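You operate a simulated robot arm through the tools that you are given. There is no shell and no other tool.

You are at the controls of a simulated robot arm. One attempt, no reset.

## Task
Screw the yellow caster home in the blue leg and tighten the nut between the green and orange legs.
Fine: use the ring spanner and put it back; the cream caster stays.

The check looks at the end state, three seconds after you hand in, the way a careful person would. Anything else that was tipped, shoved, dropped, spilled or broken makes it a failure.

## Robot
A 7-joint arm with a three-finger gripper, fixed in place. Base frame: the origin is at the foot of the arm, x ahead of it, y to its left, z up; the work surface is at about z = 800. Units: mm, rad, N and s.
Its first joint turns from -2.897 to 2.897 rad. Payload 2.69 kg.
The tool frame sits at the grasp point between the pads (the TCP): z along the fingers, y along the line on which they close. The tips reach 29 mm beyond it. Largest opening 120 mm; the body of the gripper starts 78 mm behind the TCP.
Orientation is that of the tool frame in the base frame, as [roll, pitch, yaw] about the fixed x, y, z axes, in that order (R = Rz(yaw) Ry(pitch) Rx(roll)). With the fingers straight down and closing along the base's y, the tool's x points along the base's -x, its y along +y and its z along -z.

## Interface
- The arm moves only by the tool arm_command. Its argument "motion" is a list of rows, each an object of numbers (a shift or turn left out is 0, a gripper value left out holds the last): "x", "y", "z": the shift along the tool's x, y, z in m; "wx", "wy", "wz": the turn, a rotation vector about the tool's x, y, z in rad; "grip": the finger opening in m, from 0 to 0.12. In form: [{"x": .., "y": .., "z": .., "wx": .., "wy": .., "wz": .., "grip": ..}, ...]. A call has 1 to 20 rows; each row shifts and turns the commanded pose from where the row before left it, along the tool's axes as they then stand. Rows are played at 5 a second. More than 50 mm and 0.15 rad between two rows, or a gripper value outside its range, and nothing of the call is played. A pose out of reach is approached as far as the arm can. The call stops where the force on the tool passes 40 N (or 10 N more than at its start, if that is more) or the arm is blocked; 0.2 s more then pass. The fingers move at their own pace and stop on an object; they squeeze with about 43 N. The grip force told is the motor's: it shows also when the fingers shut on nothing. Time passes only in rows, and 0.2 s behind the last, so rows that do not move let the fingers close. It gives the time, the measured TCP pose, the force on the tool (base axes), the opening and the grip force at its end, in the units of the frame above (readings bear some noise), with the torque about the TCP (base axes, N m) and any sound that the robot's microphone picked up.
- Cameras (640 x 400 px; columns grow to the right, rows downward): "scene" is fixed at [218.7, -648, 1570.8]; the picture's right is [0.99, -0.14, 0.00], its down [-0.13, -0.96, -0.24] and it looks along [0.03, 0.24, -0.97] (base axes); focal length 348 px, centre (320, 200). "wrist" rides on the gripper at [63, 0, -104] in the tool frame; the picture's right is [0.00, 1.00, 0.00], its down [-0.83, 0.00, -0.56] and it looks along [-0.56, 0.00, 0.83] (tool axes); focal length 275 px, centre (320, 200).
- camera(camera): a new picture of that camera. No time passes.
- slide_trunk(by): slides the trunk up (or, below 0, down) by that many mm; the arm rides with it, the base frame stays. It gives what a move gives, with no picture.
- probe_pixels(camera, pixels): for up to 12 pixels [column, row] of the newest picture of that camera ("zoom" is the newest enlarged one), the place [x, y, z] in the base frame of the surface seen there, good to about 2 mm. No time passes.
- close_up(camera, box): a new picture of the part [left, top, right, bottom] of that camera's present view, enlarged. No time passes.
- job_done(): hands the job in; it is judged then, once.

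Unless the task says otherwise, let go and move clear before handing in.

The tools are called after "Call:" as name(argument=value, ...) on one line, values as JSON. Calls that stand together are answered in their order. arm_command: Moves the arm, as the interface text tells. Its arguments: {"type":"object","properties":{"motion":{"type":"array"}},"required":["motion"]} The other tools are called the same way: slide_trunk (by) slides the trunk up or down; camera (camera) takes a picture; probe_pixels (camera, pixels) gives the place of the surface under pixels of a picture; close_up (camera, box) takes an enlarged picture of a part of a camera's view; job_done () hands the job in.

At the start:

```text
clock: 0.0
eef_pos: [30.5, -510.3, 1168.8]
ee_rot: [-3.141, 0.001, 3.139]
ft_force: [0.0, -0.5, -0.1]
ft_torque: [0.01, -0.02, -0.04]
grip_width: 120.0
gripper_force: 0.0
trunk travel left (down, up): [-450.0, 136.0]
```

scene: 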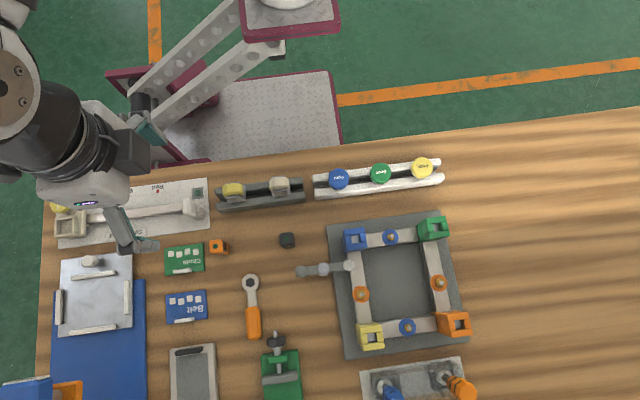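
wrist: 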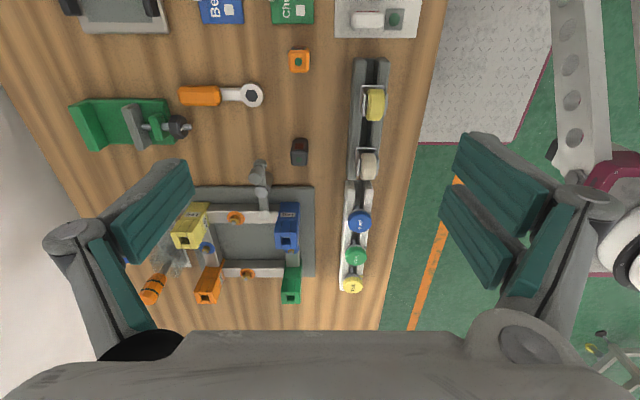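

The scene shows a frame with blue (355,238), green (432,228), yellow (370,337) and orange (455,323) legs, a rack with casters around (232,190) and (279,186), and a ring spanner at about (252,305). I'll enlarge the key areas before moving.

Call:
close_up(camera="scene", box=[320, 200, 480, 360])

Call:
close_up(camera="scene", box=[200, 150, 320, 225])

Call:
close_up(camera="scene", box=[200, 220, 360, 400])

Call:
close_up(camera="scene", box=[300, 140, 460, 220])

Call:
close_up(camera="scene", box=[40, 160, 220, 400])

```text
2.50 times, centred on (400, 280) of scene
```

zoom: 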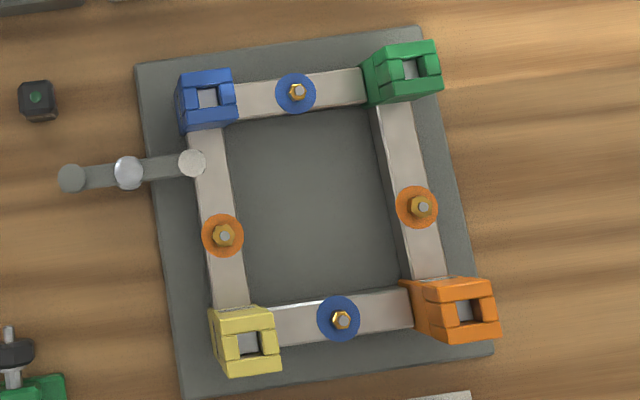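

```text
5.33 times, centred on (260, 188) of scene
```

zoom: 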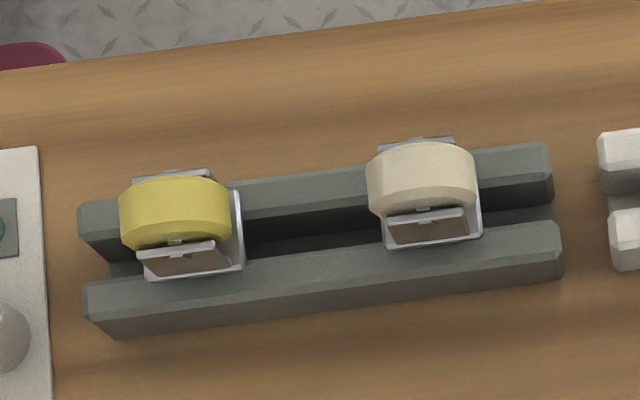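

```text
2.22 times, centred on (280, 310) of scene
```

zoom: 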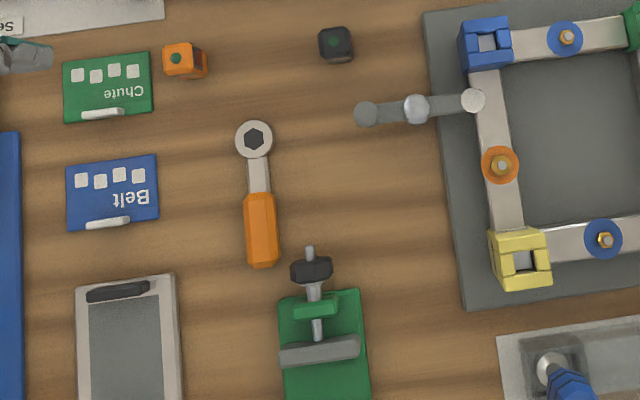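

```text
4.00 times, centred on (380, 180) of scene
```

zoom: 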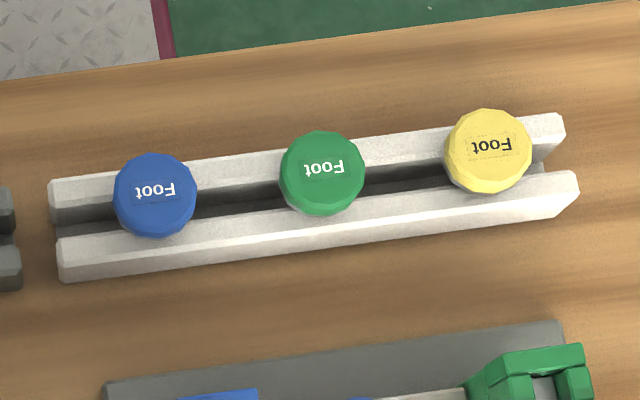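

```text
1.67 times, centred on (130, 280) of scene
```

zoom: 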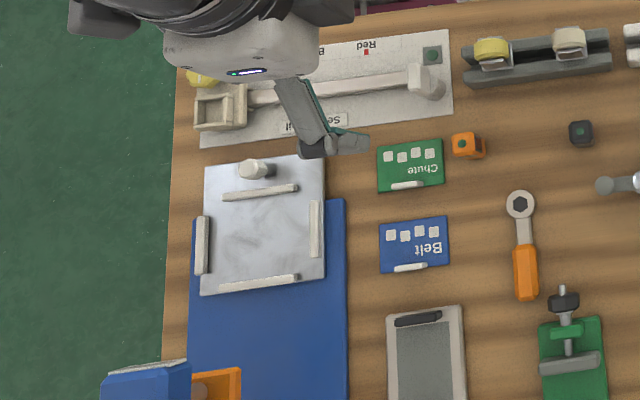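

The close-ups show the yellow caster stem-down in the rack, the leg tops with square openings, and the target nut on the orange washer near (438,283). I'll probe positions of the leg tops, nut, spanner, and casters.

Call:
probe_pixels(camera="scene", pixels=[[355, 238], [346, 230], [366, 230], [348, 250], [366, 247], [432, 228], [455, 323], [370, 337], [438, 283], [440, 290], [425, 240], [430, 308]])

Call:
probe_pixels(camera="scene", pixels=[[232, 188], [225, 188], [242, 188], [233, 198], [279, 184], [216, 195], [300, 188], [250, 190], [250, 203], [270, 201], [245, 198], [262, 181]])

Call:
probe_pixels(camera="scene", pixels=[[250, 282], [245, 282], [257, 282], [250, 275], [251, 300], [252, 310], [254, 336], [247, 322], [260, 322], [240, 300], [325, 268], [348, 266]])

```text
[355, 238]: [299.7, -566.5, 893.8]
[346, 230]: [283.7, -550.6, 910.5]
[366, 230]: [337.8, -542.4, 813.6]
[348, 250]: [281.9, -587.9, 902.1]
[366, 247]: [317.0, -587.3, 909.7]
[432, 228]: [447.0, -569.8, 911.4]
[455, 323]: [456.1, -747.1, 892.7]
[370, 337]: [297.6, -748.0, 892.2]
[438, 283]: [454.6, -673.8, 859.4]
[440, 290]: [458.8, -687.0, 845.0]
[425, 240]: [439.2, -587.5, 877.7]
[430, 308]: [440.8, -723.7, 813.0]
```

```text
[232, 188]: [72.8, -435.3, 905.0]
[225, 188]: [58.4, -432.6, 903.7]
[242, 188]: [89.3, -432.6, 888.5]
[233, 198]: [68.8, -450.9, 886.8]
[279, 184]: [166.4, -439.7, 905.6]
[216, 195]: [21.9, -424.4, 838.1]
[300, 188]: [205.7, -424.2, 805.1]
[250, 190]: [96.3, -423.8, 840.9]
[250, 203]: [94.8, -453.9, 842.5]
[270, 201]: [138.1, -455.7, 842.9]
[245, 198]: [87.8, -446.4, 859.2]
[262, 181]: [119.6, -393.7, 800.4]
```

```text
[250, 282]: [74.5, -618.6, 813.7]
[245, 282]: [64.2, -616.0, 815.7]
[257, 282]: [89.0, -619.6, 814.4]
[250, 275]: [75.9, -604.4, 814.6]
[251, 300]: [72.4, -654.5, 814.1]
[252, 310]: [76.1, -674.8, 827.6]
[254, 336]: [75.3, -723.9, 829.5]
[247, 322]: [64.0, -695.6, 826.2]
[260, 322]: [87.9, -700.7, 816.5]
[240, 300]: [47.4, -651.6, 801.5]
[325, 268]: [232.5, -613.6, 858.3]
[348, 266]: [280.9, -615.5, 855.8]
```

The blue leg's top is at about (300,-567,910) and the target nut at about (456,-676,858). The caster wheel top is near (70,-436,905). I'll enlarge the wrist view to study these parts from the other side.

Call:
close_up(camera="wrist", box=[330, 50, 410, 200])

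Call:
close_up(camera="wrist", box=[140, 180, 330, 310])

Call:
close_up(camera="wrist", box=[60, 40, 320, 180])

```text
2.67 times, centred on (370, 125) of wrist
```

zoom: 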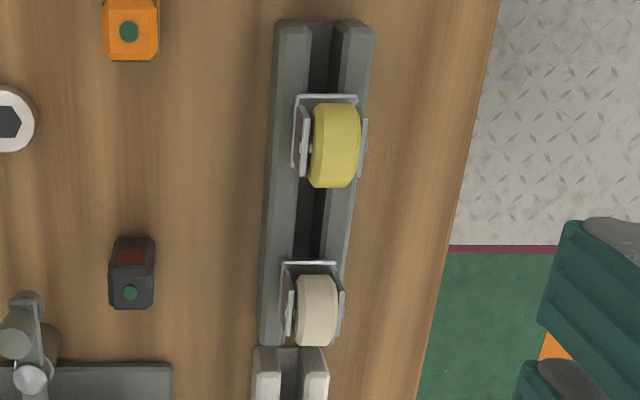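

```text
3.08 times, centred on (235, 245) of wrist
```

zoom: 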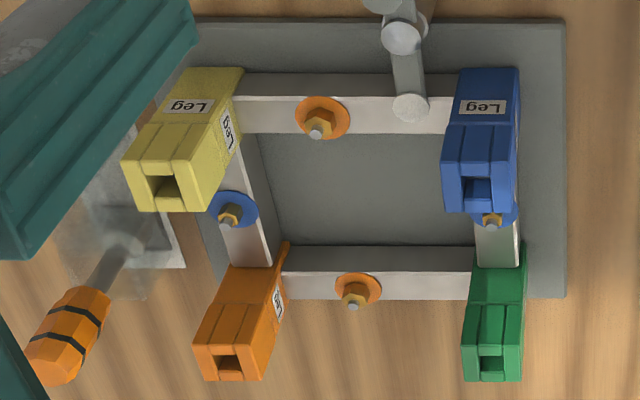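

```text
2.46 times, centred on (190, 110) of wrist
```

zoom: 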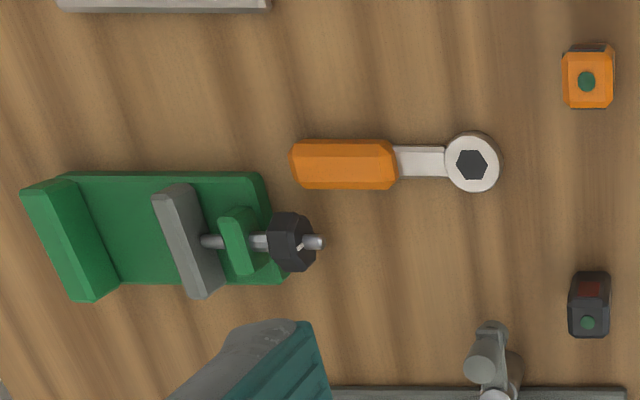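

The wrist close-ups show the frame's rails with nuts on washers, and the spanner with a hexagonal ring near wrist (252,95). I'll move the arm above the frame to look at the target nut and blue leg close up.

Call:
arm_command(motion=[{"x": -0.0355, "y": -0.0205, "z": 0.01475}, {"x": -0.0355, "y": -0.0205, "z": 0.01475}, {"x": -0.0355, "y": -0.0205, "z": 0.01475}, {"x": -0.0355, "y": -0.0205, "z": 0.01475}, {"x": -0.0355, "y": -0.0205, "z": 0.01475}, {"x": -0.0355, "y": -0.0205, "z": 0.01475}, {"x": -0.0355, "y": -0.0205, "z": 0.01475}, {"x": -0.0355, "y": -0.0205, "z": 0.01475}])

Call:
camera(camera="wrist")

Call:
camera(camera="scene")

```text
clock: 1.8
eef_pos: [314.5, -673.2, 1051.5]
ee_rot: [-3.141, 0.001, -3.14]
ft_force: [-0.6, 0.3, 1.4]
ft_torque: [0.02, -0.07, 0.02]
grip_width: 119.8
gripper_force: 0.1
trunk travel left (down, up): [-450.0, 136.0]
```

```text
taken
```

wrist: 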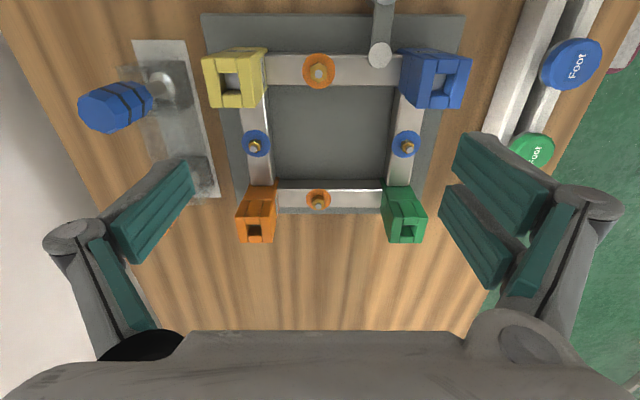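

```text
taken
```

scene: 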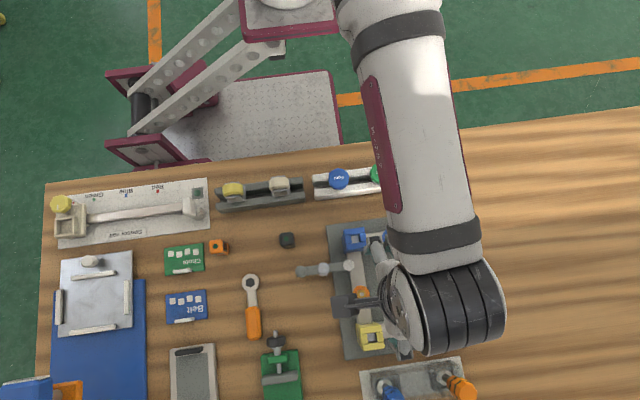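

Call:
close_up(camera="wrist", box=[280, 170, 360, 220])

Call:
probe_pixels(camera="wrist", pixels=[[319, 203], [319, 196], [319, 190], [308, 200], [329, 200], [256, 230], [403, 230], [319, 72], [319, 66], [305, 72], [290, 200], [350, 200]])

Call:
close_up(camera="wrist", box=[395, 30, 485, 120])

Call:
close_up(camera="wrist", box=[280, 40, 360, 90])

```text
8.00 times, centred on (320, 195) of wrist
```

zoom: 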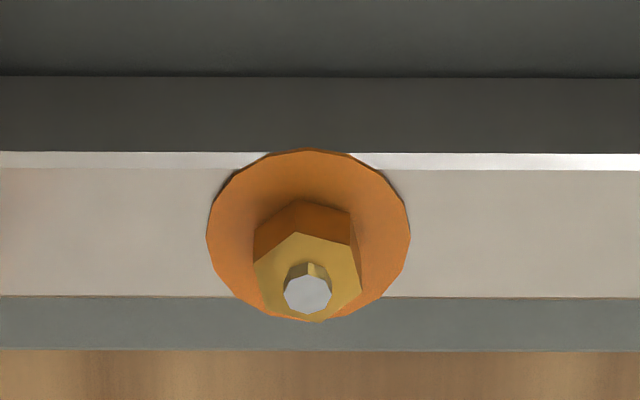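

```text
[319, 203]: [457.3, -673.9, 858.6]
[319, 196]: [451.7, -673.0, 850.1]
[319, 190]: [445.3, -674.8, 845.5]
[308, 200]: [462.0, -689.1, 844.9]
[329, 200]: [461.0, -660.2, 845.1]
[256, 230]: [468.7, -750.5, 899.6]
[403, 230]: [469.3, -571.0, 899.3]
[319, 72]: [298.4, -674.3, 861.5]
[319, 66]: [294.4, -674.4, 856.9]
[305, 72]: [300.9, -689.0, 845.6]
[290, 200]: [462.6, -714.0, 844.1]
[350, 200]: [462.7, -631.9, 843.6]
```

```text
4.44 times, centred on (440, 75) of wrist
```

zoom: 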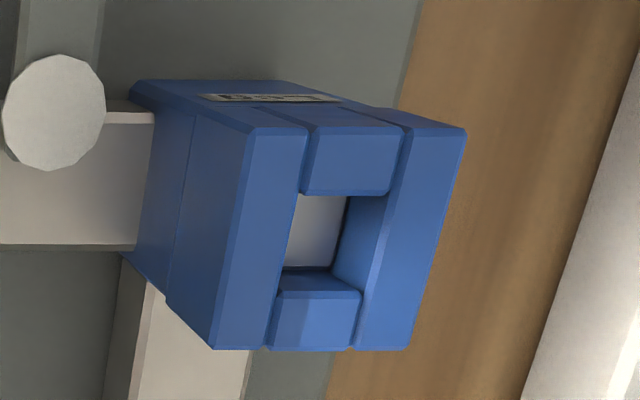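

```text
8.00 times, centred on (320, 65) of wrist
```

zoom: 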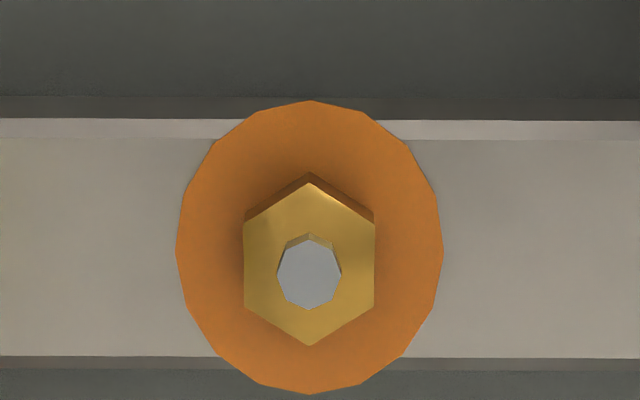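

The nut top is near z≈858 on a washer at 845 (wrist pixel 319,203), and the blue leg has a square pocket at wrist (437,75). I'll move over the nut and tilt the tool so the wrist camera looks straight down for exact angles.

Call:
arm_command(motion=[{"x": -0.0355}, {"x": -0.0355}, {"x": -0.0355}, {"x": -0.0355}, {"wy": 0.1483}, {"wy": 0.1483}, {"wy": 0.1483}, {"wy": 0.1483}])

Call:
camera(camera="wrist")

```text
clock: 3.6
eef_pos: [437.8, -643.0, 1057.1]
ee_rot: [3.138, -0.595, 3.139]
ft_force: [-0.9, -2.2, -2.8]
ft_torque: [0.15, 0.1, -0.13]
grip_width: 119.8
gripper_force: 0.0
out of reach, approached as far as the arm can: row 7, 8
trunk travel left (down, up): [-450.0, 136.0]
```

```text
taken
```

wrist: 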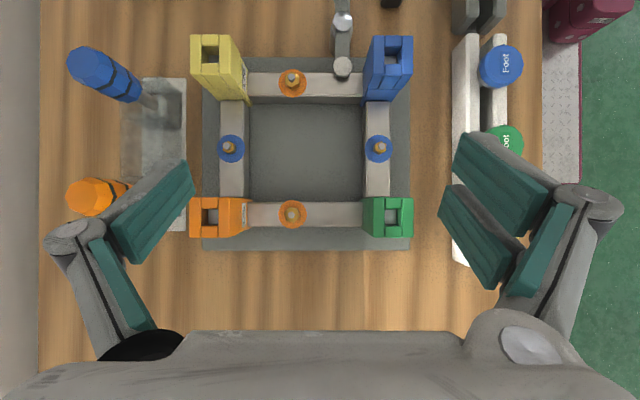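

The view is now straight down (though slightly short of the target place: 437.8,-643). The nut is at (292,214) and the blue leg at (388,65); I'll enlarge both.

Call:
close_up(camera="wrist", box=[272, 200, 312, 225])

Call:
close_up(camera="wrist", box=[355, 30, 425, 105])

Call:
close_up(camera="wrist", box=[360, 190, 420, 245])

Call:
probe_pixels(camera="wrist", pixels=[[292, 214], [292, 204], [292, 225], [281, 215], [303, 215], [393, 214], [393, 205], [393, 224], [384, 214], [401, 214], [217, 215], [325, 214]])

```text
16.00 times, centred on (292, 212) of wrist
```

zoom: 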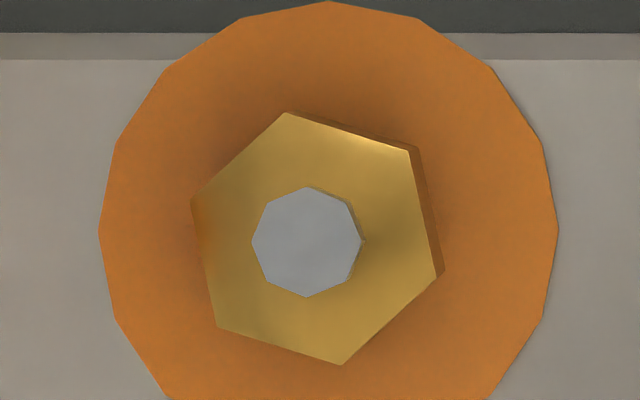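

```text
5.33 times, centred on (390, 68) of wrist
```

zoom: 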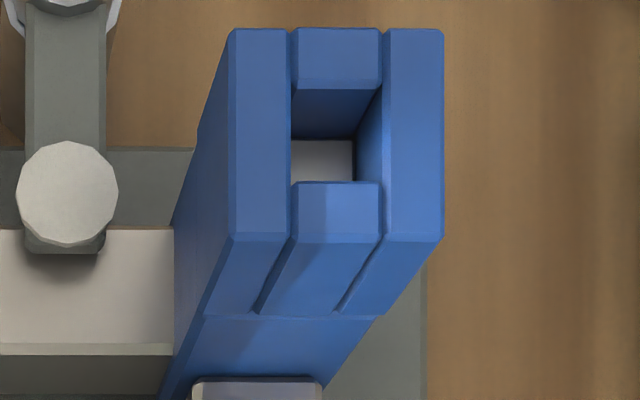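

```text
7.27 times, centred on (390, 218) of wrist
```

zoom: 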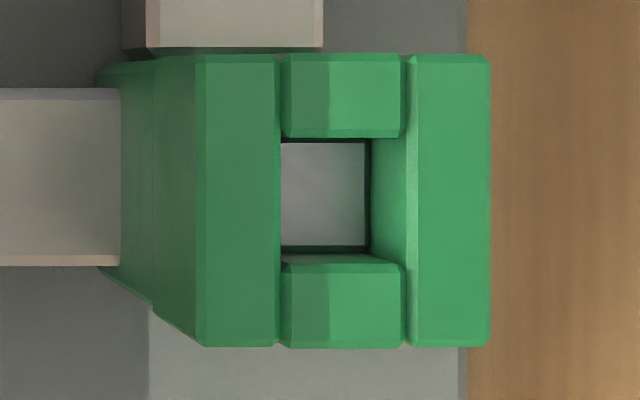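

```text
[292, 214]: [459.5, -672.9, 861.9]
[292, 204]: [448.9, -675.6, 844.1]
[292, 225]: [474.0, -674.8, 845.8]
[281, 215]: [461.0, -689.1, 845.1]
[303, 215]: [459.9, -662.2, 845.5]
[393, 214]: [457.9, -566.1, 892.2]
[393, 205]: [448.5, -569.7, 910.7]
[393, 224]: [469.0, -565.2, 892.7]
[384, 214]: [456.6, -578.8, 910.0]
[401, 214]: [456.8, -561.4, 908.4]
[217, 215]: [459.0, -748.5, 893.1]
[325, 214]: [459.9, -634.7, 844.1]
```

In the straight-down view the nut's corners (zoom 288,112; 408,150; 436,272…) put its hex about 13° off the base x axis, with the centre near (459.5,-674.5). Now I'll move, still tilted, over the spanner for an exact look at its ring and handle.

Call:
arm_command(motion=[{"x": 0.033, "z": 0.02225, "y": -0.002}, {"x": 0.033, "z": 0.02225, "y": -0.002}, {"x": 0.033, "z": 0.02225, "y": -0.002}, {"x": 0.033, "z": 0.02225, "y": -0.002}, {"x": 0.033, "z": 0.02225, "y": -0.002}, {"x": 0.033, "z": 0.02225, "y": -0.002}, {"x": 0.033, "z": 0.02225, "y": -0.002}, {"x": 0.033, "z": 0.02225, "y": -0.002}, {"x": 0.033, "z": 0.02225, "y": -0.002}])

Call:
camera(camera="wrist")

```text
clock: 5.6
eef_pos: [83.1, -660.9, 1061.9]
ee_rot: [3.141, -0.593, -3.139]
ft_force: [0.3, -0.5, 0.6]
ft_torque: [0.0, 0.04, -0.05]
grip_width: 119.9
gripper_force: 0.1
trunk travel left (down, up): [-450.0, 136.0]
```

```text
taken
```

wrist: 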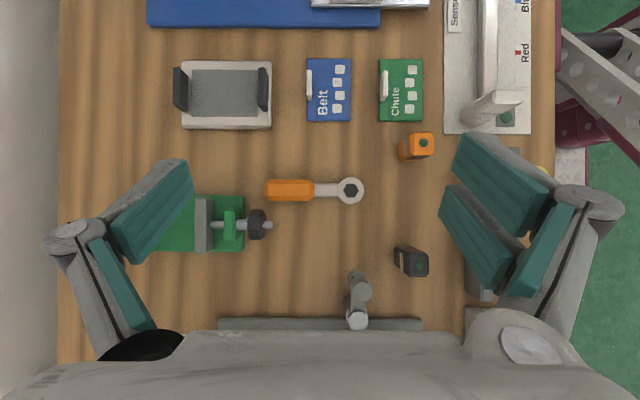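

The spanner is seen straight down with its ring at (350,190) and handle to (266,189). I'll enlarge it and probe.

Call:
close_up(camera="wrist", box=[255, 155, 375, 225])

Call:
probe_pixels(camera="wrist", pixels=[[350, 190], [342, 190], [350, 181], [350, 199], [360, 190], [330, 190], [318, 190], [310, 190], [290, 190], [270, 190], [290, 182], [290, 197]])

Call:
close_up(camera="wrist", box=[330, 175, 370, 205])

```text
5.33 times, centred on (315, 190) of wrist
```

zoom: 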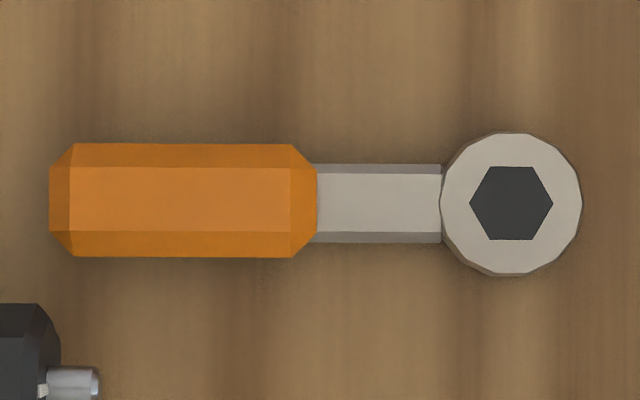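

```text
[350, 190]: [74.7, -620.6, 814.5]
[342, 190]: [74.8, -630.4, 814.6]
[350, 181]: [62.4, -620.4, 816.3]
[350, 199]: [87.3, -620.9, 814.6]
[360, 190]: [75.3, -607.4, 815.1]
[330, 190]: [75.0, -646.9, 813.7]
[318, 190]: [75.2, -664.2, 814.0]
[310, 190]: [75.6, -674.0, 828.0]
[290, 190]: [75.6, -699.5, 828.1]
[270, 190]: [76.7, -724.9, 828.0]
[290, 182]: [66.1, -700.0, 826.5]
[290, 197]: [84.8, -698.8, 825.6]
```

```text
13.33 times, centred on (350, 190) of wrist
```

zoom: 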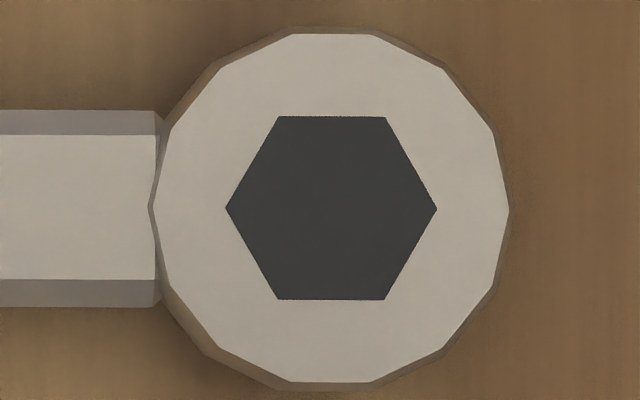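

The ring centre is at about (75.5,-619.5,814.5 top), the handle runs y −668 to −735 with height 800–828, and the hex has corners along the handle. I'll untilt and rotate the tool so its x points along −y (away from the ring) to grip the handle across x.

Call:
arm_command(motion=[{"wy": -0.1483}, {"wy": -0.1483}, {"wy": -0.1483}, {"wy": -0.1483}, {"wz": -0.1428}, {"wz": -0.1428}, {"wz": -0.1428}, {"wz": -0.1428}, {"wz": -0.1428}, {"wz": -0.1428}, {"wz": -0.1428}, {"wz": -0.1428}, {"wz": -0.1428}, {"wz": -0.1428}, {"wz": -0.1428}])

Call:
camera(camera="scene")

```text
clock: 8.8
eef_pos: [81.1, -660.1, 1060.3]
ee_rot: [3.141, 0.0, -1.571]
ft_force: [0.6, 0.6, 0.3]
ft_torque: [0.02, 0.07, 0.01]
grip_width: 120.0
gripper_force: 0.0
trunk travel left (down, up): [-450.0, 136.0]
```

```text
taken
```

scene: 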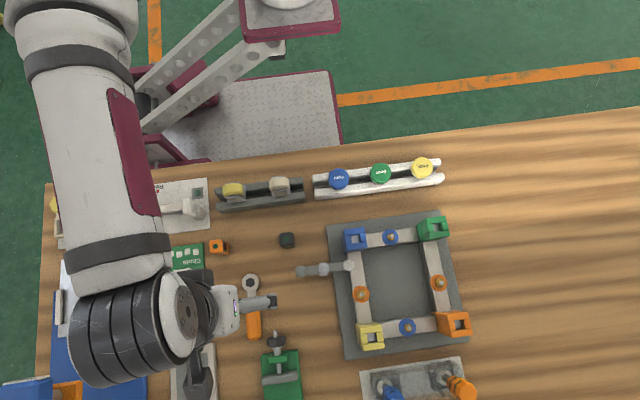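

The gripper now faces across the spanner handle. Before picking up, I'll test that the wrist can turn through the needed range at the nut by going there high and rotating.

Call:
arm_command(motion=[{"x": -0.0055, "y": -0.0423}, {"x": -0.0055, "y": -0.0423}, {"x": -0.0055, "y": -0.0423}, {"x": -0.0055, "y": -0.0423}, {"x": -0.0055, "y": -0.0423}, {"x": -0.0055, "y": -0.0423}, {"x": -0.0055, "y": -0.0423}, {"x": -0.0055, "y": -0.0423}, {"x": -0.0055, "y": -0.0423}, {"x": -0.0055, "y": -0.0423}, {"wz": -0.15}, {"wz": -0.15}, {"wz": -0.15}, {"wz": -0.15}, {"wz": -0.15}, {"wz": -0.15}, {"wz": -0.15}, {"wz": -0.15}, {"wz": -0.15}, {"wz": -0.15}])

Call:
arm_command(motion=[{"z": 0.04}, {"z": 0.04}, {"wz": -0.15}, {"wz": -0.15}, {"wz": -0.15}, {"wz": -0.15}, {"wz": -0.15}, {"wz": -0.15}, {"wz": -0.15}])

Call:
camera(camera="wrist")

```text
clock: 13.0
eef_pos: [485.4, -585.9, 1047.4]
ee_rot: [3.141, 0.0, -0.629]
ft_force: [0.8, 0.3, 0.2]
ft_torque: [-0.03, -0.01, 0.04]
grip_width: 119.8
gripper_force: 0.0
out of reach, approached as far as the arm can: row 16, 17, 18, 19, 20
trunk travel left (down, up): [-450.0, 136.0]
```

```text
clock: 15.0
eef_pos: [485.4, -585.1, 966.9]
ee_rot: [3.141, -0.001, -0.629]
ft_force: [-0.3, -0.6, -0.7]
ft_torque: [-0.02, 0.01, 0.0]
grip_width: 119.9
gripper_force: 0.1
out of reach, approached as far as the arm can: row 3, 4, 5, 6, 7, 8, 9
trunk travel left (down, up): [-450.0, 136.0]
```

```text
taken
```

wrist: 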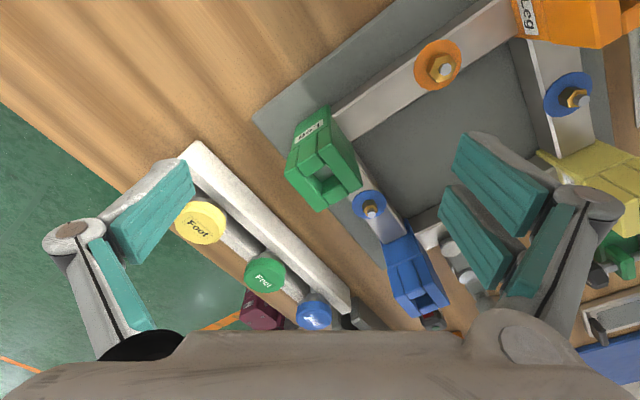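

The wrist hits its limit at yaw −0.63 in that direction, so the opposite grip (tool x toward the ring) is the right choice. I'll go back over the spanner and turn the long way round to yaw +90°.

Call:
arm_command(motion=[{"z": -0.04}, {"z": -0.04}, {"x": -0.0292, "y": 0.0373}, {"x": -0.0292, "y": 0.0373}, {"x": -0.0292, "y": 0.0373}, {"x": -0.0292, "y": 0.0373}, {"x": -0.0292, "y": 0.0373}, {"x": -0.0292, "y": 0.0373}, {"x": -0.0292, "y": 0.0373}, {"x": -0.0292, "y": 0.0373}, {"x": -0.0292, "y": 0.0373}, {"wz": 0.1458}, {"wz": 0.1458}, {"wz": 0.1458}, {"wz": 0.1458}, {"wz": 0.1458}, {"wz": 0.1458}, {"wz": 0.1458}, {"wz": 0.1458}, {"wz": 0.1458}])

Call:
arm_command(motion=[{"wz": 0.1458}, {"wz": 0.1458}, {"wz": 0.1458}, {"wz": 0.1458}, {"wz": 0.1458}, {"wz": 0.1458}, {"wz": 0.1458}, {"wz": 0.1458}, {"wz": 0.1458}, {"wz": 0.1458}, {"wz": 0.1458}, {"wz": 0.1458}, {"wz": 0.1458}, {"wz": 0.1458}, {"wz": 0.1458}, {"wz": 0.1458}, {"wz": 0.1458}, {"wz": 0.1458}, {"wz": 0.1458}])

Call:
camera(camera="wrist")

```text
clock: 19.2
eef_pos: [461.7, -591.2, 1035.9]
ee_rot: [3.141, -0.001, -1.943]
ft_force: [0.7, -0.5, 0.0]
ft_torque: [0.0, -0.01, -0.01]
grip_width: 119.7
gripper_force: 0.0
out of reach, approached as far as the arm can: row 3, 4, 5, 6, 7, 8, 9, 10, 11
trunk travel left (down, up): [-450.0, 136.0]
```

```text
clock: 23.2
eef_pos: [461.0, -590.9, 1035.7]
ee_rot: [-3.141, 0.0, 1.571]
ft_force: [0.5, 0.0, 0.7]
ft_torque: [-0.02, 0.0, 0.02]
grip_width: 120.1
gripper_force: 0.1
trunk travel left (down, up): [-450.0, 136.0]
```

```text
taken
```

wrist: 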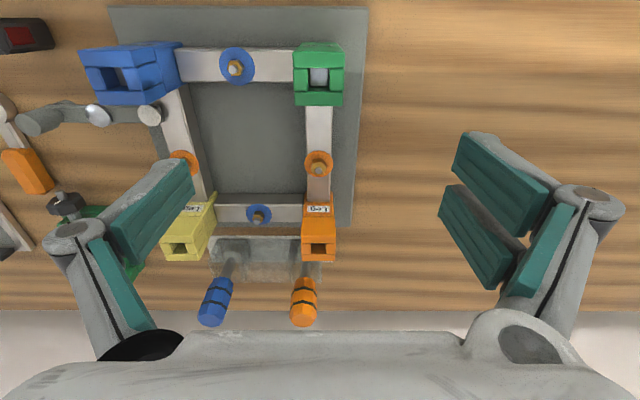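

Now at (461,-591,1036) with yaw 90°. I'll translate to above the spanner handle at (75.5,-699.5) and begin descending with the fingers at 60 mm.

Call:
arm_command(motion=[{"x": -0.01207, "y": -0.04283, "grip": 0.06}, {"x": -0.01207, "y": -0.04283}, {"x": -0.01207, "y": -0.04283}, {"x": -0.01207, "y": -0.04283}, {"x": -0.01207, "y": -0.04283}, {"x": -0.01207, "y": -0.04283}, {"x": -0.01207, "y": -0.04283}, {"x": -0.01207, "y": -0.04283}, {"x": -0.01207, "y": -0.04283}, {"z": 0.04}, {"z": 0.04}])

Call:
camera(camera="wrist")

```text
clock: 25.6
eef_pos: [74.8, -703.3, 956.8]
ee_rot: [-3.141, 0.0, 1.574]
ft_force: [-0.3, 0.1, 0.4]
ft_torque: [-0.03, -0.01, 0.01]
grip_width: 60.1
gripper_force: 0.0
trunk travel left (down, up): [-450.0, 136.0]
```

```text
taken
```

wrist: 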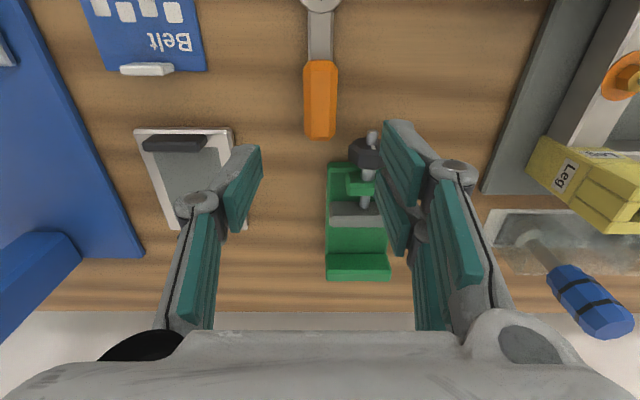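

The handle is ahead in the picture at (320,100) and the clamp's black knob at (362,152). I'll probe these to check clearance before descending.

Call:
probe_pixels(camera="wrist", pixels=[[350, 150], [362, 148], [375, 150], [369, 137], [320, 70], [320, 100], [320, 130], [308, 100], [333, 100], [304, 135], [335, 135], [320, 20]])

```text
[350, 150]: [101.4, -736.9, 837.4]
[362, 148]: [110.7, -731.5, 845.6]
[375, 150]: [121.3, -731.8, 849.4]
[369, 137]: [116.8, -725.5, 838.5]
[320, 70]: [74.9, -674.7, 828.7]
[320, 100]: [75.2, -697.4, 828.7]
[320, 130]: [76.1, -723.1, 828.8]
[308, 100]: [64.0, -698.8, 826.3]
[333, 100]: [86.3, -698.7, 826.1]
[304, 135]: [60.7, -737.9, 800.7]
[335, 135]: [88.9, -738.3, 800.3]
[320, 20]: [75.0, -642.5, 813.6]
```

Clearance is fine (knob edge at x=101, y<−724; my fingers will be at y −690…−708). Descending to z≈832 and closing on the handle.

Call:
arm_command(motion=[{"x": 0.0038, "y": 0.0003, "z": 0.0312}, {"z": 0.0312}, {"z": 0.0312}, {"z": 0.0312}, {}, {"grip": 0.0}, {"grip": 0.0}, {"grip": 0.0}])

Call:
camera(camera="wrist")

```text
clock: 27.4
eef_pos: [76.4, -697.7, 829.4]
ee_rot: [-3.14, 0.0, 1.575]
ft_force: [0.1, -1.0, -0.5]
ft_torque: [-0.09, 0.0, -0.04]
grip_width: 27.0
gripper_force: 43.1
trunk travel left (down, up): [-450.0, 136.0]
```

```text
taken
```

wrist: 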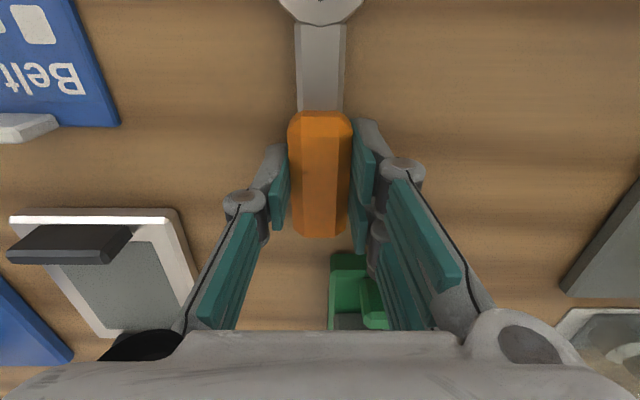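

The handle is gripped (27 mm, 43 N) at TCP (76.4,-697.7,829.4), which I'll remember for putting it back. I'll lift it and meanwhile get refined nut coordinates from a scene zoom.

Call:
arm_command(motion=[{"z": -0.02, "grip": 0.0}, {"z": -0.04}, {"z": -0.04}, {"z": -0.04}, {"z": -0.04}])

Call:
close_up(camera="scene", box=[422, 270, 454, 296])

Call:
camera(camera="wrist")

```text
clock: 28.6
eef_pos: [77.8, -696.6, 1010.3]
ee_rot: [-3.14, -0.001, 1.575]
ft_force: [0.4, -0.3, -0.7]
ft_torque: [-0.01, -0.01, 0.02]
grip_width: 0.1
gripper_force: 28.6
trunk travel left (down, up): [-450.0, 136.0]
```

```text
15.38 times, centred on (438, 283) of scene
```

zoom: 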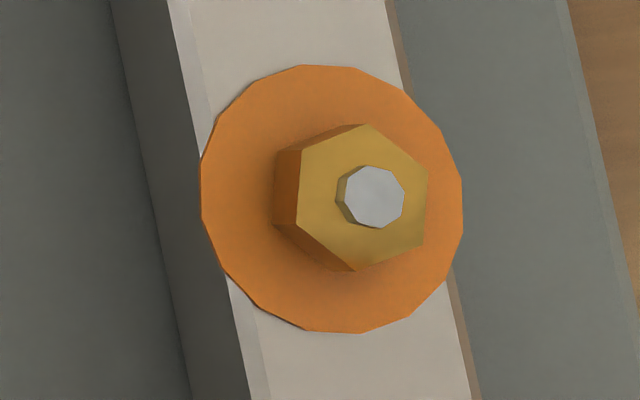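

```text
taken
```

wrist: 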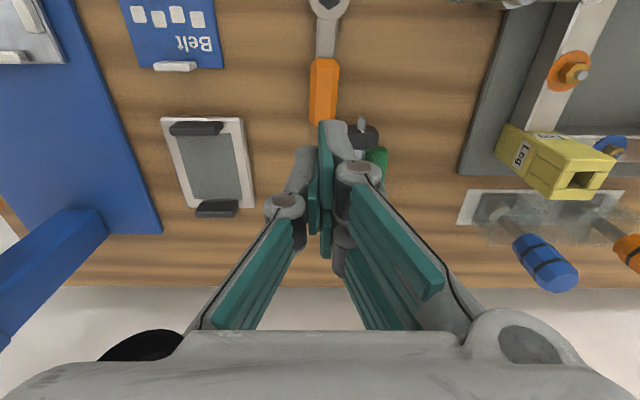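

The fingers slipped off: grip width reads 0.1 mm and the spanner is still on the table at wrist (325,60). I'll check whether it moved before trying again.

Call:
close_up(camera="wrist", box=[285, 0, 385, 140])

Call:
probe_pixels(camera="wrist", pixels=[[325, 70], [325, 80], [325, 95], [325, 110], [313, 95], [337, 95], [328, 6], [316, 6], [340, 6], [326, 40], [319, 40], [333, 40]])

Call:
close_up(camera="scene", box=[200, 240, 310, 380])

```text
2.86 times, centred on (335, 70) of wrist
```

zoom: 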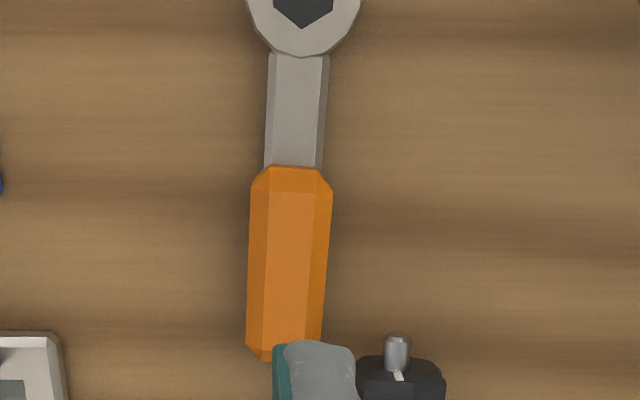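

```text
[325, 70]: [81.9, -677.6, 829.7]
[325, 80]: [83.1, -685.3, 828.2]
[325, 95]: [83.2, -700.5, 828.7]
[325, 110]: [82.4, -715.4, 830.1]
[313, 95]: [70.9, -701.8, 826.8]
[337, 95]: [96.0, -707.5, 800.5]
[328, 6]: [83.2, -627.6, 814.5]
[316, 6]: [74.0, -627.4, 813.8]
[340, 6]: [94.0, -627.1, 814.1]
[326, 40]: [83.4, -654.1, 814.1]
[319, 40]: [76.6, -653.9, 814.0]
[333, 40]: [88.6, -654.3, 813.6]
```

```text
2.86 times, centred on (255, 310) of scene
```

zoom: 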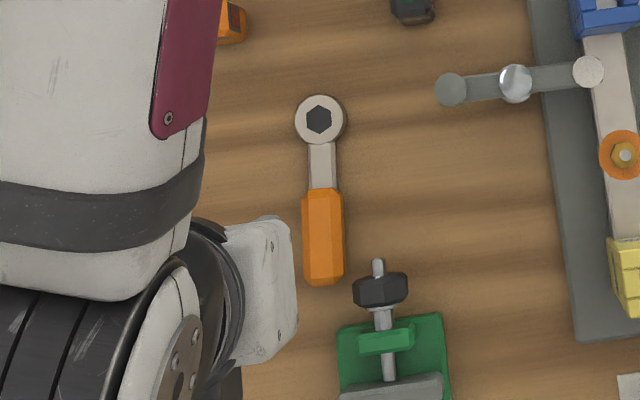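

The spanner shifted: the handle axis is now at x≈82.5 with ~2° skew, still flat. I'll reopen, realign to it, descend, and regrip more carefully with a small test lift.

Call:
arm_command(motion=[{"grip": 0.06, "wz": 0.042}, {"x": -0.0014, "y": 0.0045}, {"z": 0.035}, {"z": 0.035}, {"z": 0.035}, {"z": 0.035}, {"z": 0.025}, {}])

Call:
camera(camera="wrist")

```text
clock: 30.4
eef_pos: [80.6, -700.1, 845.5]
ee_rot: [-3.14, 0.0, 1.534]
ft_force: [-0.1, 0.5, 0.2]
ft_torque: [0.0, 0.03, 0.01]
grip_width: 60.0
gripper_force: 0.0
trunk travel left (down, up): [-450.0, 136.0]
```

```text
taken
```

wrist: 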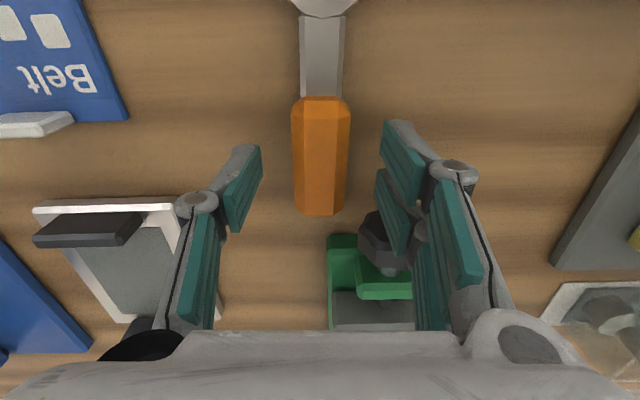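

The handle is centred between the fingers (321,150). I'll lower to about z=829 and close, then check the hold before lifting.

Call:
arm_command(motion=[{"x": 0.001, "y": 0.001, "z": 0.008}, {"z": 0.006}, {}, {}, {}])

Call:
close_up(camera="wrist", box=[200, 80, 480, 290])

```text
clock: 31.6
eef_pos: [80.6, -697.0, 831.7]
ee_rot: [-3.141, 0.002, 1.532]
ft_force: [0.3, 0.0, 0.2]
ft_torque: [0.0, 0.04, 0.0]
grip_width: 59.9
gripper_force: 0.0
trunk travel left (down, up): [-450.0, 136.0]
```

```text
1.90 times, centred on (340, 185) of wrist
```

zoom: 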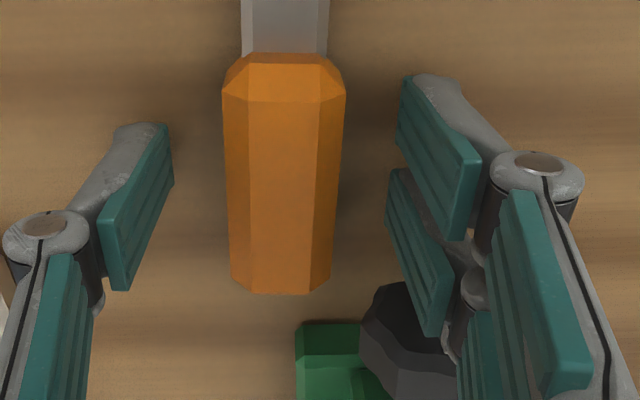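

The close-up shows the gripper pads (left one at zoom (140,205), two on the right). I'll probe the pad surfaces to learn how low they truly reach.

Call:
probe_pixels(camera="zoom", pixels=[[165, 130], [170, 180], [112, 215], [120, 285], [410, 80], [402, 150], [475, 155], [460, 235], [395, 175], [388, 240], [445, 265], [430, 330]])

Call:
probe_pixels(camera="zoom", pixels=[[140, 205], [150, 160], [130, 250], [437, 155], [420, 120], [450, 200], [420, 250], [400, 210], [435, 300], [280, 200], [280, 100], [240, 200]])

```text
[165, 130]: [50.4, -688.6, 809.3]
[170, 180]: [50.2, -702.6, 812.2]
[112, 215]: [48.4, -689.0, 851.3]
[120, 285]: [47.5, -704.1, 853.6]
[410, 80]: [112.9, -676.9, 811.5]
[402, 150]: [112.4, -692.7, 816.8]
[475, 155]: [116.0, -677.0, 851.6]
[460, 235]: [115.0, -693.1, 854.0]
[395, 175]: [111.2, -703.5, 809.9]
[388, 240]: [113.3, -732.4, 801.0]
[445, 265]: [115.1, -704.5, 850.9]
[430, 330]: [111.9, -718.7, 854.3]
```

```text
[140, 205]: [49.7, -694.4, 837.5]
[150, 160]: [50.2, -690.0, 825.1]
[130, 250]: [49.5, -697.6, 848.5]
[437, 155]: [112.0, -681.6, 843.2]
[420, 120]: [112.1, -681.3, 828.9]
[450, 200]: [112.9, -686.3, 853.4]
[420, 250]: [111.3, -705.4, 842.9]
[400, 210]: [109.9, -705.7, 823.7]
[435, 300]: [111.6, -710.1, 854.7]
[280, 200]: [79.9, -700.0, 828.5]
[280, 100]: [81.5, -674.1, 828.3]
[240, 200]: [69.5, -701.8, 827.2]
```

The pads reach from z≈808 to 855, so they do cover the handle's sides. I'll close again, wait, then lift slowly a few millimetres and watch the grip.

Call:
arm_command(motion=[{"z": 0.002}, {"grip": 0.0}, {}, {}, {}, {}])

Call:
camera(camera="wrist")

Call:
arm_command(motion=[{"z": -0.002}, {"z": -0.002}, {"z": -0.002}])

Call:
camera(camera="wrist")

```text
clock: 33.0
eef_pos: [79.9, -697.7, 829.4]
ee_rot: [-3.141, -0.001, 1.532]
ft_force: [0.0, -0.3, 0.1]
ft_torque: [-0.05, 0.01, 0.0]
grip_width: 27.1
gripper_force: 42.3
trunk travel left (down, up): [-450.0, 136.0]
```

```text
taken
```

wrist: 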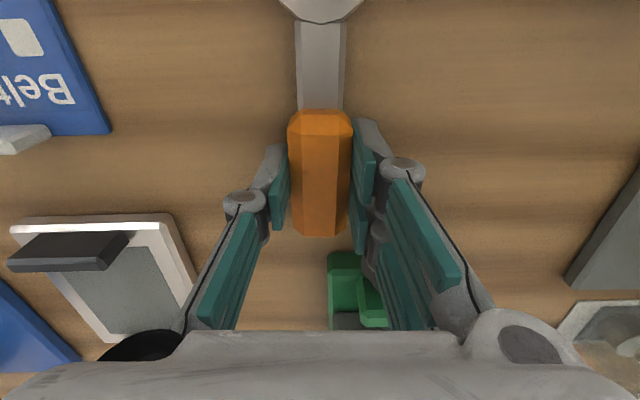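

```text
clock: 33.8
eef_pos: [82.7, -698.2, 835.1]
ee_rot: [-3.141, -0.001, 1.534]
ft_force: [-0.3, -0.2, -1.2]
ft_torque: [-0.01, -0.02, 0.0]
grip_width: 27.3
gripper_force: 42.7
trunk travel left (down, up): [-450.0, 136.0]
```

```text
taken
```

wrist: 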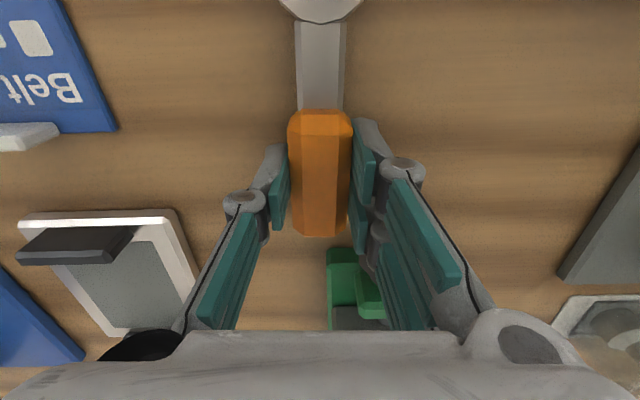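

The grip is holding this time after a 6 mm lift (width 27.3, load ≈1.2 N). I'll continue lifting slowly.

Call:
arm_command(motion=[{"z": -0.003}, {"z": -0.004}, {"z": -0.005}, {"z": -0.005}, {"z": -0.005}, {"z": -0.005}, {"z": -0.005}, {"z": -0.005}])

Call:
camera(camera="wrist")

```text
clock: 35.6
eef_pos: [82.2, -698.2, 872.8]
ee_rot: [3.141, 0.001, 1.531]
ft_force: [-0.6, -0.2, -1.1]
ft_torque: [-0.01, 0.01, -0.03]
grip_width: 27.1
gripper_force: 42.9
trunk travel left (down, up): [-450.0, 136.0]
```

```text
taken
```

wrist: 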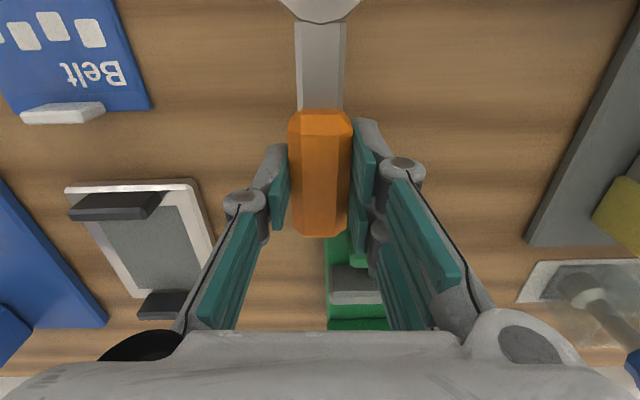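

Holding firmly. I'll raise it gently to travel height, then take a scene zoom to pin down the nut centre.

Call:
arm_command(motion=[{"z": -0.007}, {"z": -0.01}, {"z": -0.013}, {"z": -0.015}, {"z": -0.015}, {"z": -0.015}, {"z": -0.015}, {"z": -0.012}, {"z": -0.008}, {"z": -0.005}])

Call:
close_up(camera="scene", box=[422, 270, 454, 296])

Call:
probe_pixels(camera="zoom", pixels=[[374, 197], [365, 197], [384, 197], [374, 187], [374, 207], [362, 150], [410, 190], [395, 240], [345, 245], [320, 200], [330, 165], [410, 220]])

Call:
probe_pixels(camera="zoom", pixels=[[332, 72], [332, 326], [208, 198], [456, 198], [240, 110], [420, 110], [240, 280], [420, 285], [374, 197], [370, 192], [378, 202], [374, 192]])

```text
clock: 37.8
eef_pos: [81.8, -698.4, 988.2]
ee_rot: [-3.14, 0.0, 1.533]
ft_force: [-0.6, 0.2, -0.6]
ft_torque: [-0.04, -0.01, -0.02]
grip_width: 27.5
gripper_force: 43.2
trunk travel left (down, up): [-450.0, 136.0]
```

```text
15.38 times, centred on (438, 283) of scene
```

zoom: 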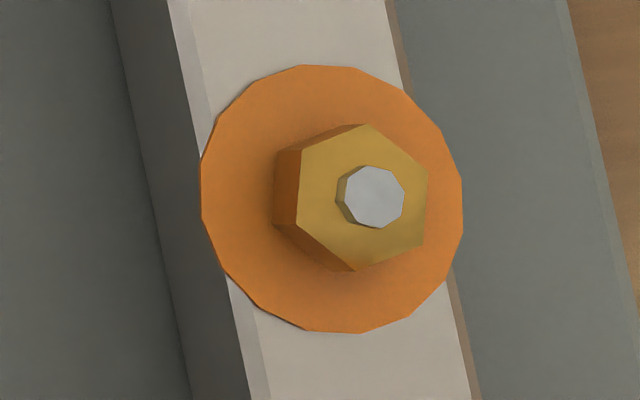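

```text
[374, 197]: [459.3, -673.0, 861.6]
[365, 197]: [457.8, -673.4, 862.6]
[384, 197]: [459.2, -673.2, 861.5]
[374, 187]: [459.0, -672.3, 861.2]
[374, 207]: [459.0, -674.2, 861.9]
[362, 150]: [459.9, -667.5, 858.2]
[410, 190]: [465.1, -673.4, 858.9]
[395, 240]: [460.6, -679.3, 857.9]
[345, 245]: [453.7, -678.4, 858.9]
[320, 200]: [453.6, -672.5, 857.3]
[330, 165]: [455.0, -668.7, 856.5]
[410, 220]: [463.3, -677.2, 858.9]
```

```text
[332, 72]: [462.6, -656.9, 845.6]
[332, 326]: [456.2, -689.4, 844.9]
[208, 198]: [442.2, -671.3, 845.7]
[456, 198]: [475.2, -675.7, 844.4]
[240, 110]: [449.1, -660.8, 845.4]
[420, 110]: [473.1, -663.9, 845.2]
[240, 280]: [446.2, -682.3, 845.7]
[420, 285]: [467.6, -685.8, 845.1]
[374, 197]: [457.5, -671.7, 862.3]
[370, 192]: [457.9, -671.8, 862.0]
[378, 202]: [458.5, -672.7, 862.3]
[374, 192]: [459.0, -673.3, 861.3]
```

The nut centre averages (459.0,-673.1) with its top at 858 and bolt at 862, and the ring sits 78 mm from the TCP. I'll carry the spanner across to the nut area at gentle speed.

Call:
arm_command(motion=[{"x": 0.00107, "y": 0.008}, {"x": 0.00188, "y": 0.014}, {"x": 0.00268, "y": 0.02}, {"x": 0.00351, "y": 0.0262}, {"x": 0.00351, "y": 0.0262}, {"x": 0.00351, "y": 0.0262}, {"x": 0.00351, "y": 0.0262}, {"x": 0.00351, "y": 0.0262}, {"x": 0.00351, "y": 0.0262}, {"x": 0.00351, "y": 0.0262}, {"x": 0.00351, "y": 0.0262}, {"x": 0.00351, "y": 0.0262}, {"x": 0.00351, "y": 0.0262}, {"x": 0.00351, "y": 0.0262}, {"x": 0.00351, "y": 0.0262}, {"x": 0.00351, "y": 0.0262}, {"x": 0.00351, "y": 0.0262}, {"x": 0.00268, "y": 0.02}, {"x": 0.00188, "y": 0.014}, {"x": 0.00107, "y": 0.008}])

Call:
camera(camera="wrist")

```text
clock: 42.0
eef_pos: [533.6, -654.5, 988.6]
ee_rot: [-3.141, -0.001, 1.532]
ft_force: [0.5, 0.0, -0.7]
ft_torque: [-0.03, -0.03, -0.02]
grip_width: 27.6
gripper_force: 42.6
trunk travel left (down, up): [-450.0, 136.0]
```

```text
taken
```

wrist: 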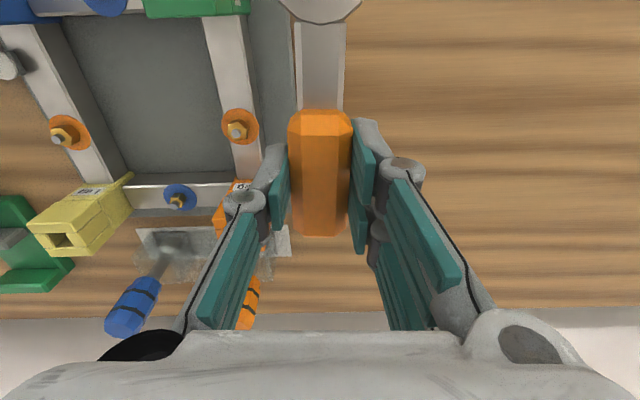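

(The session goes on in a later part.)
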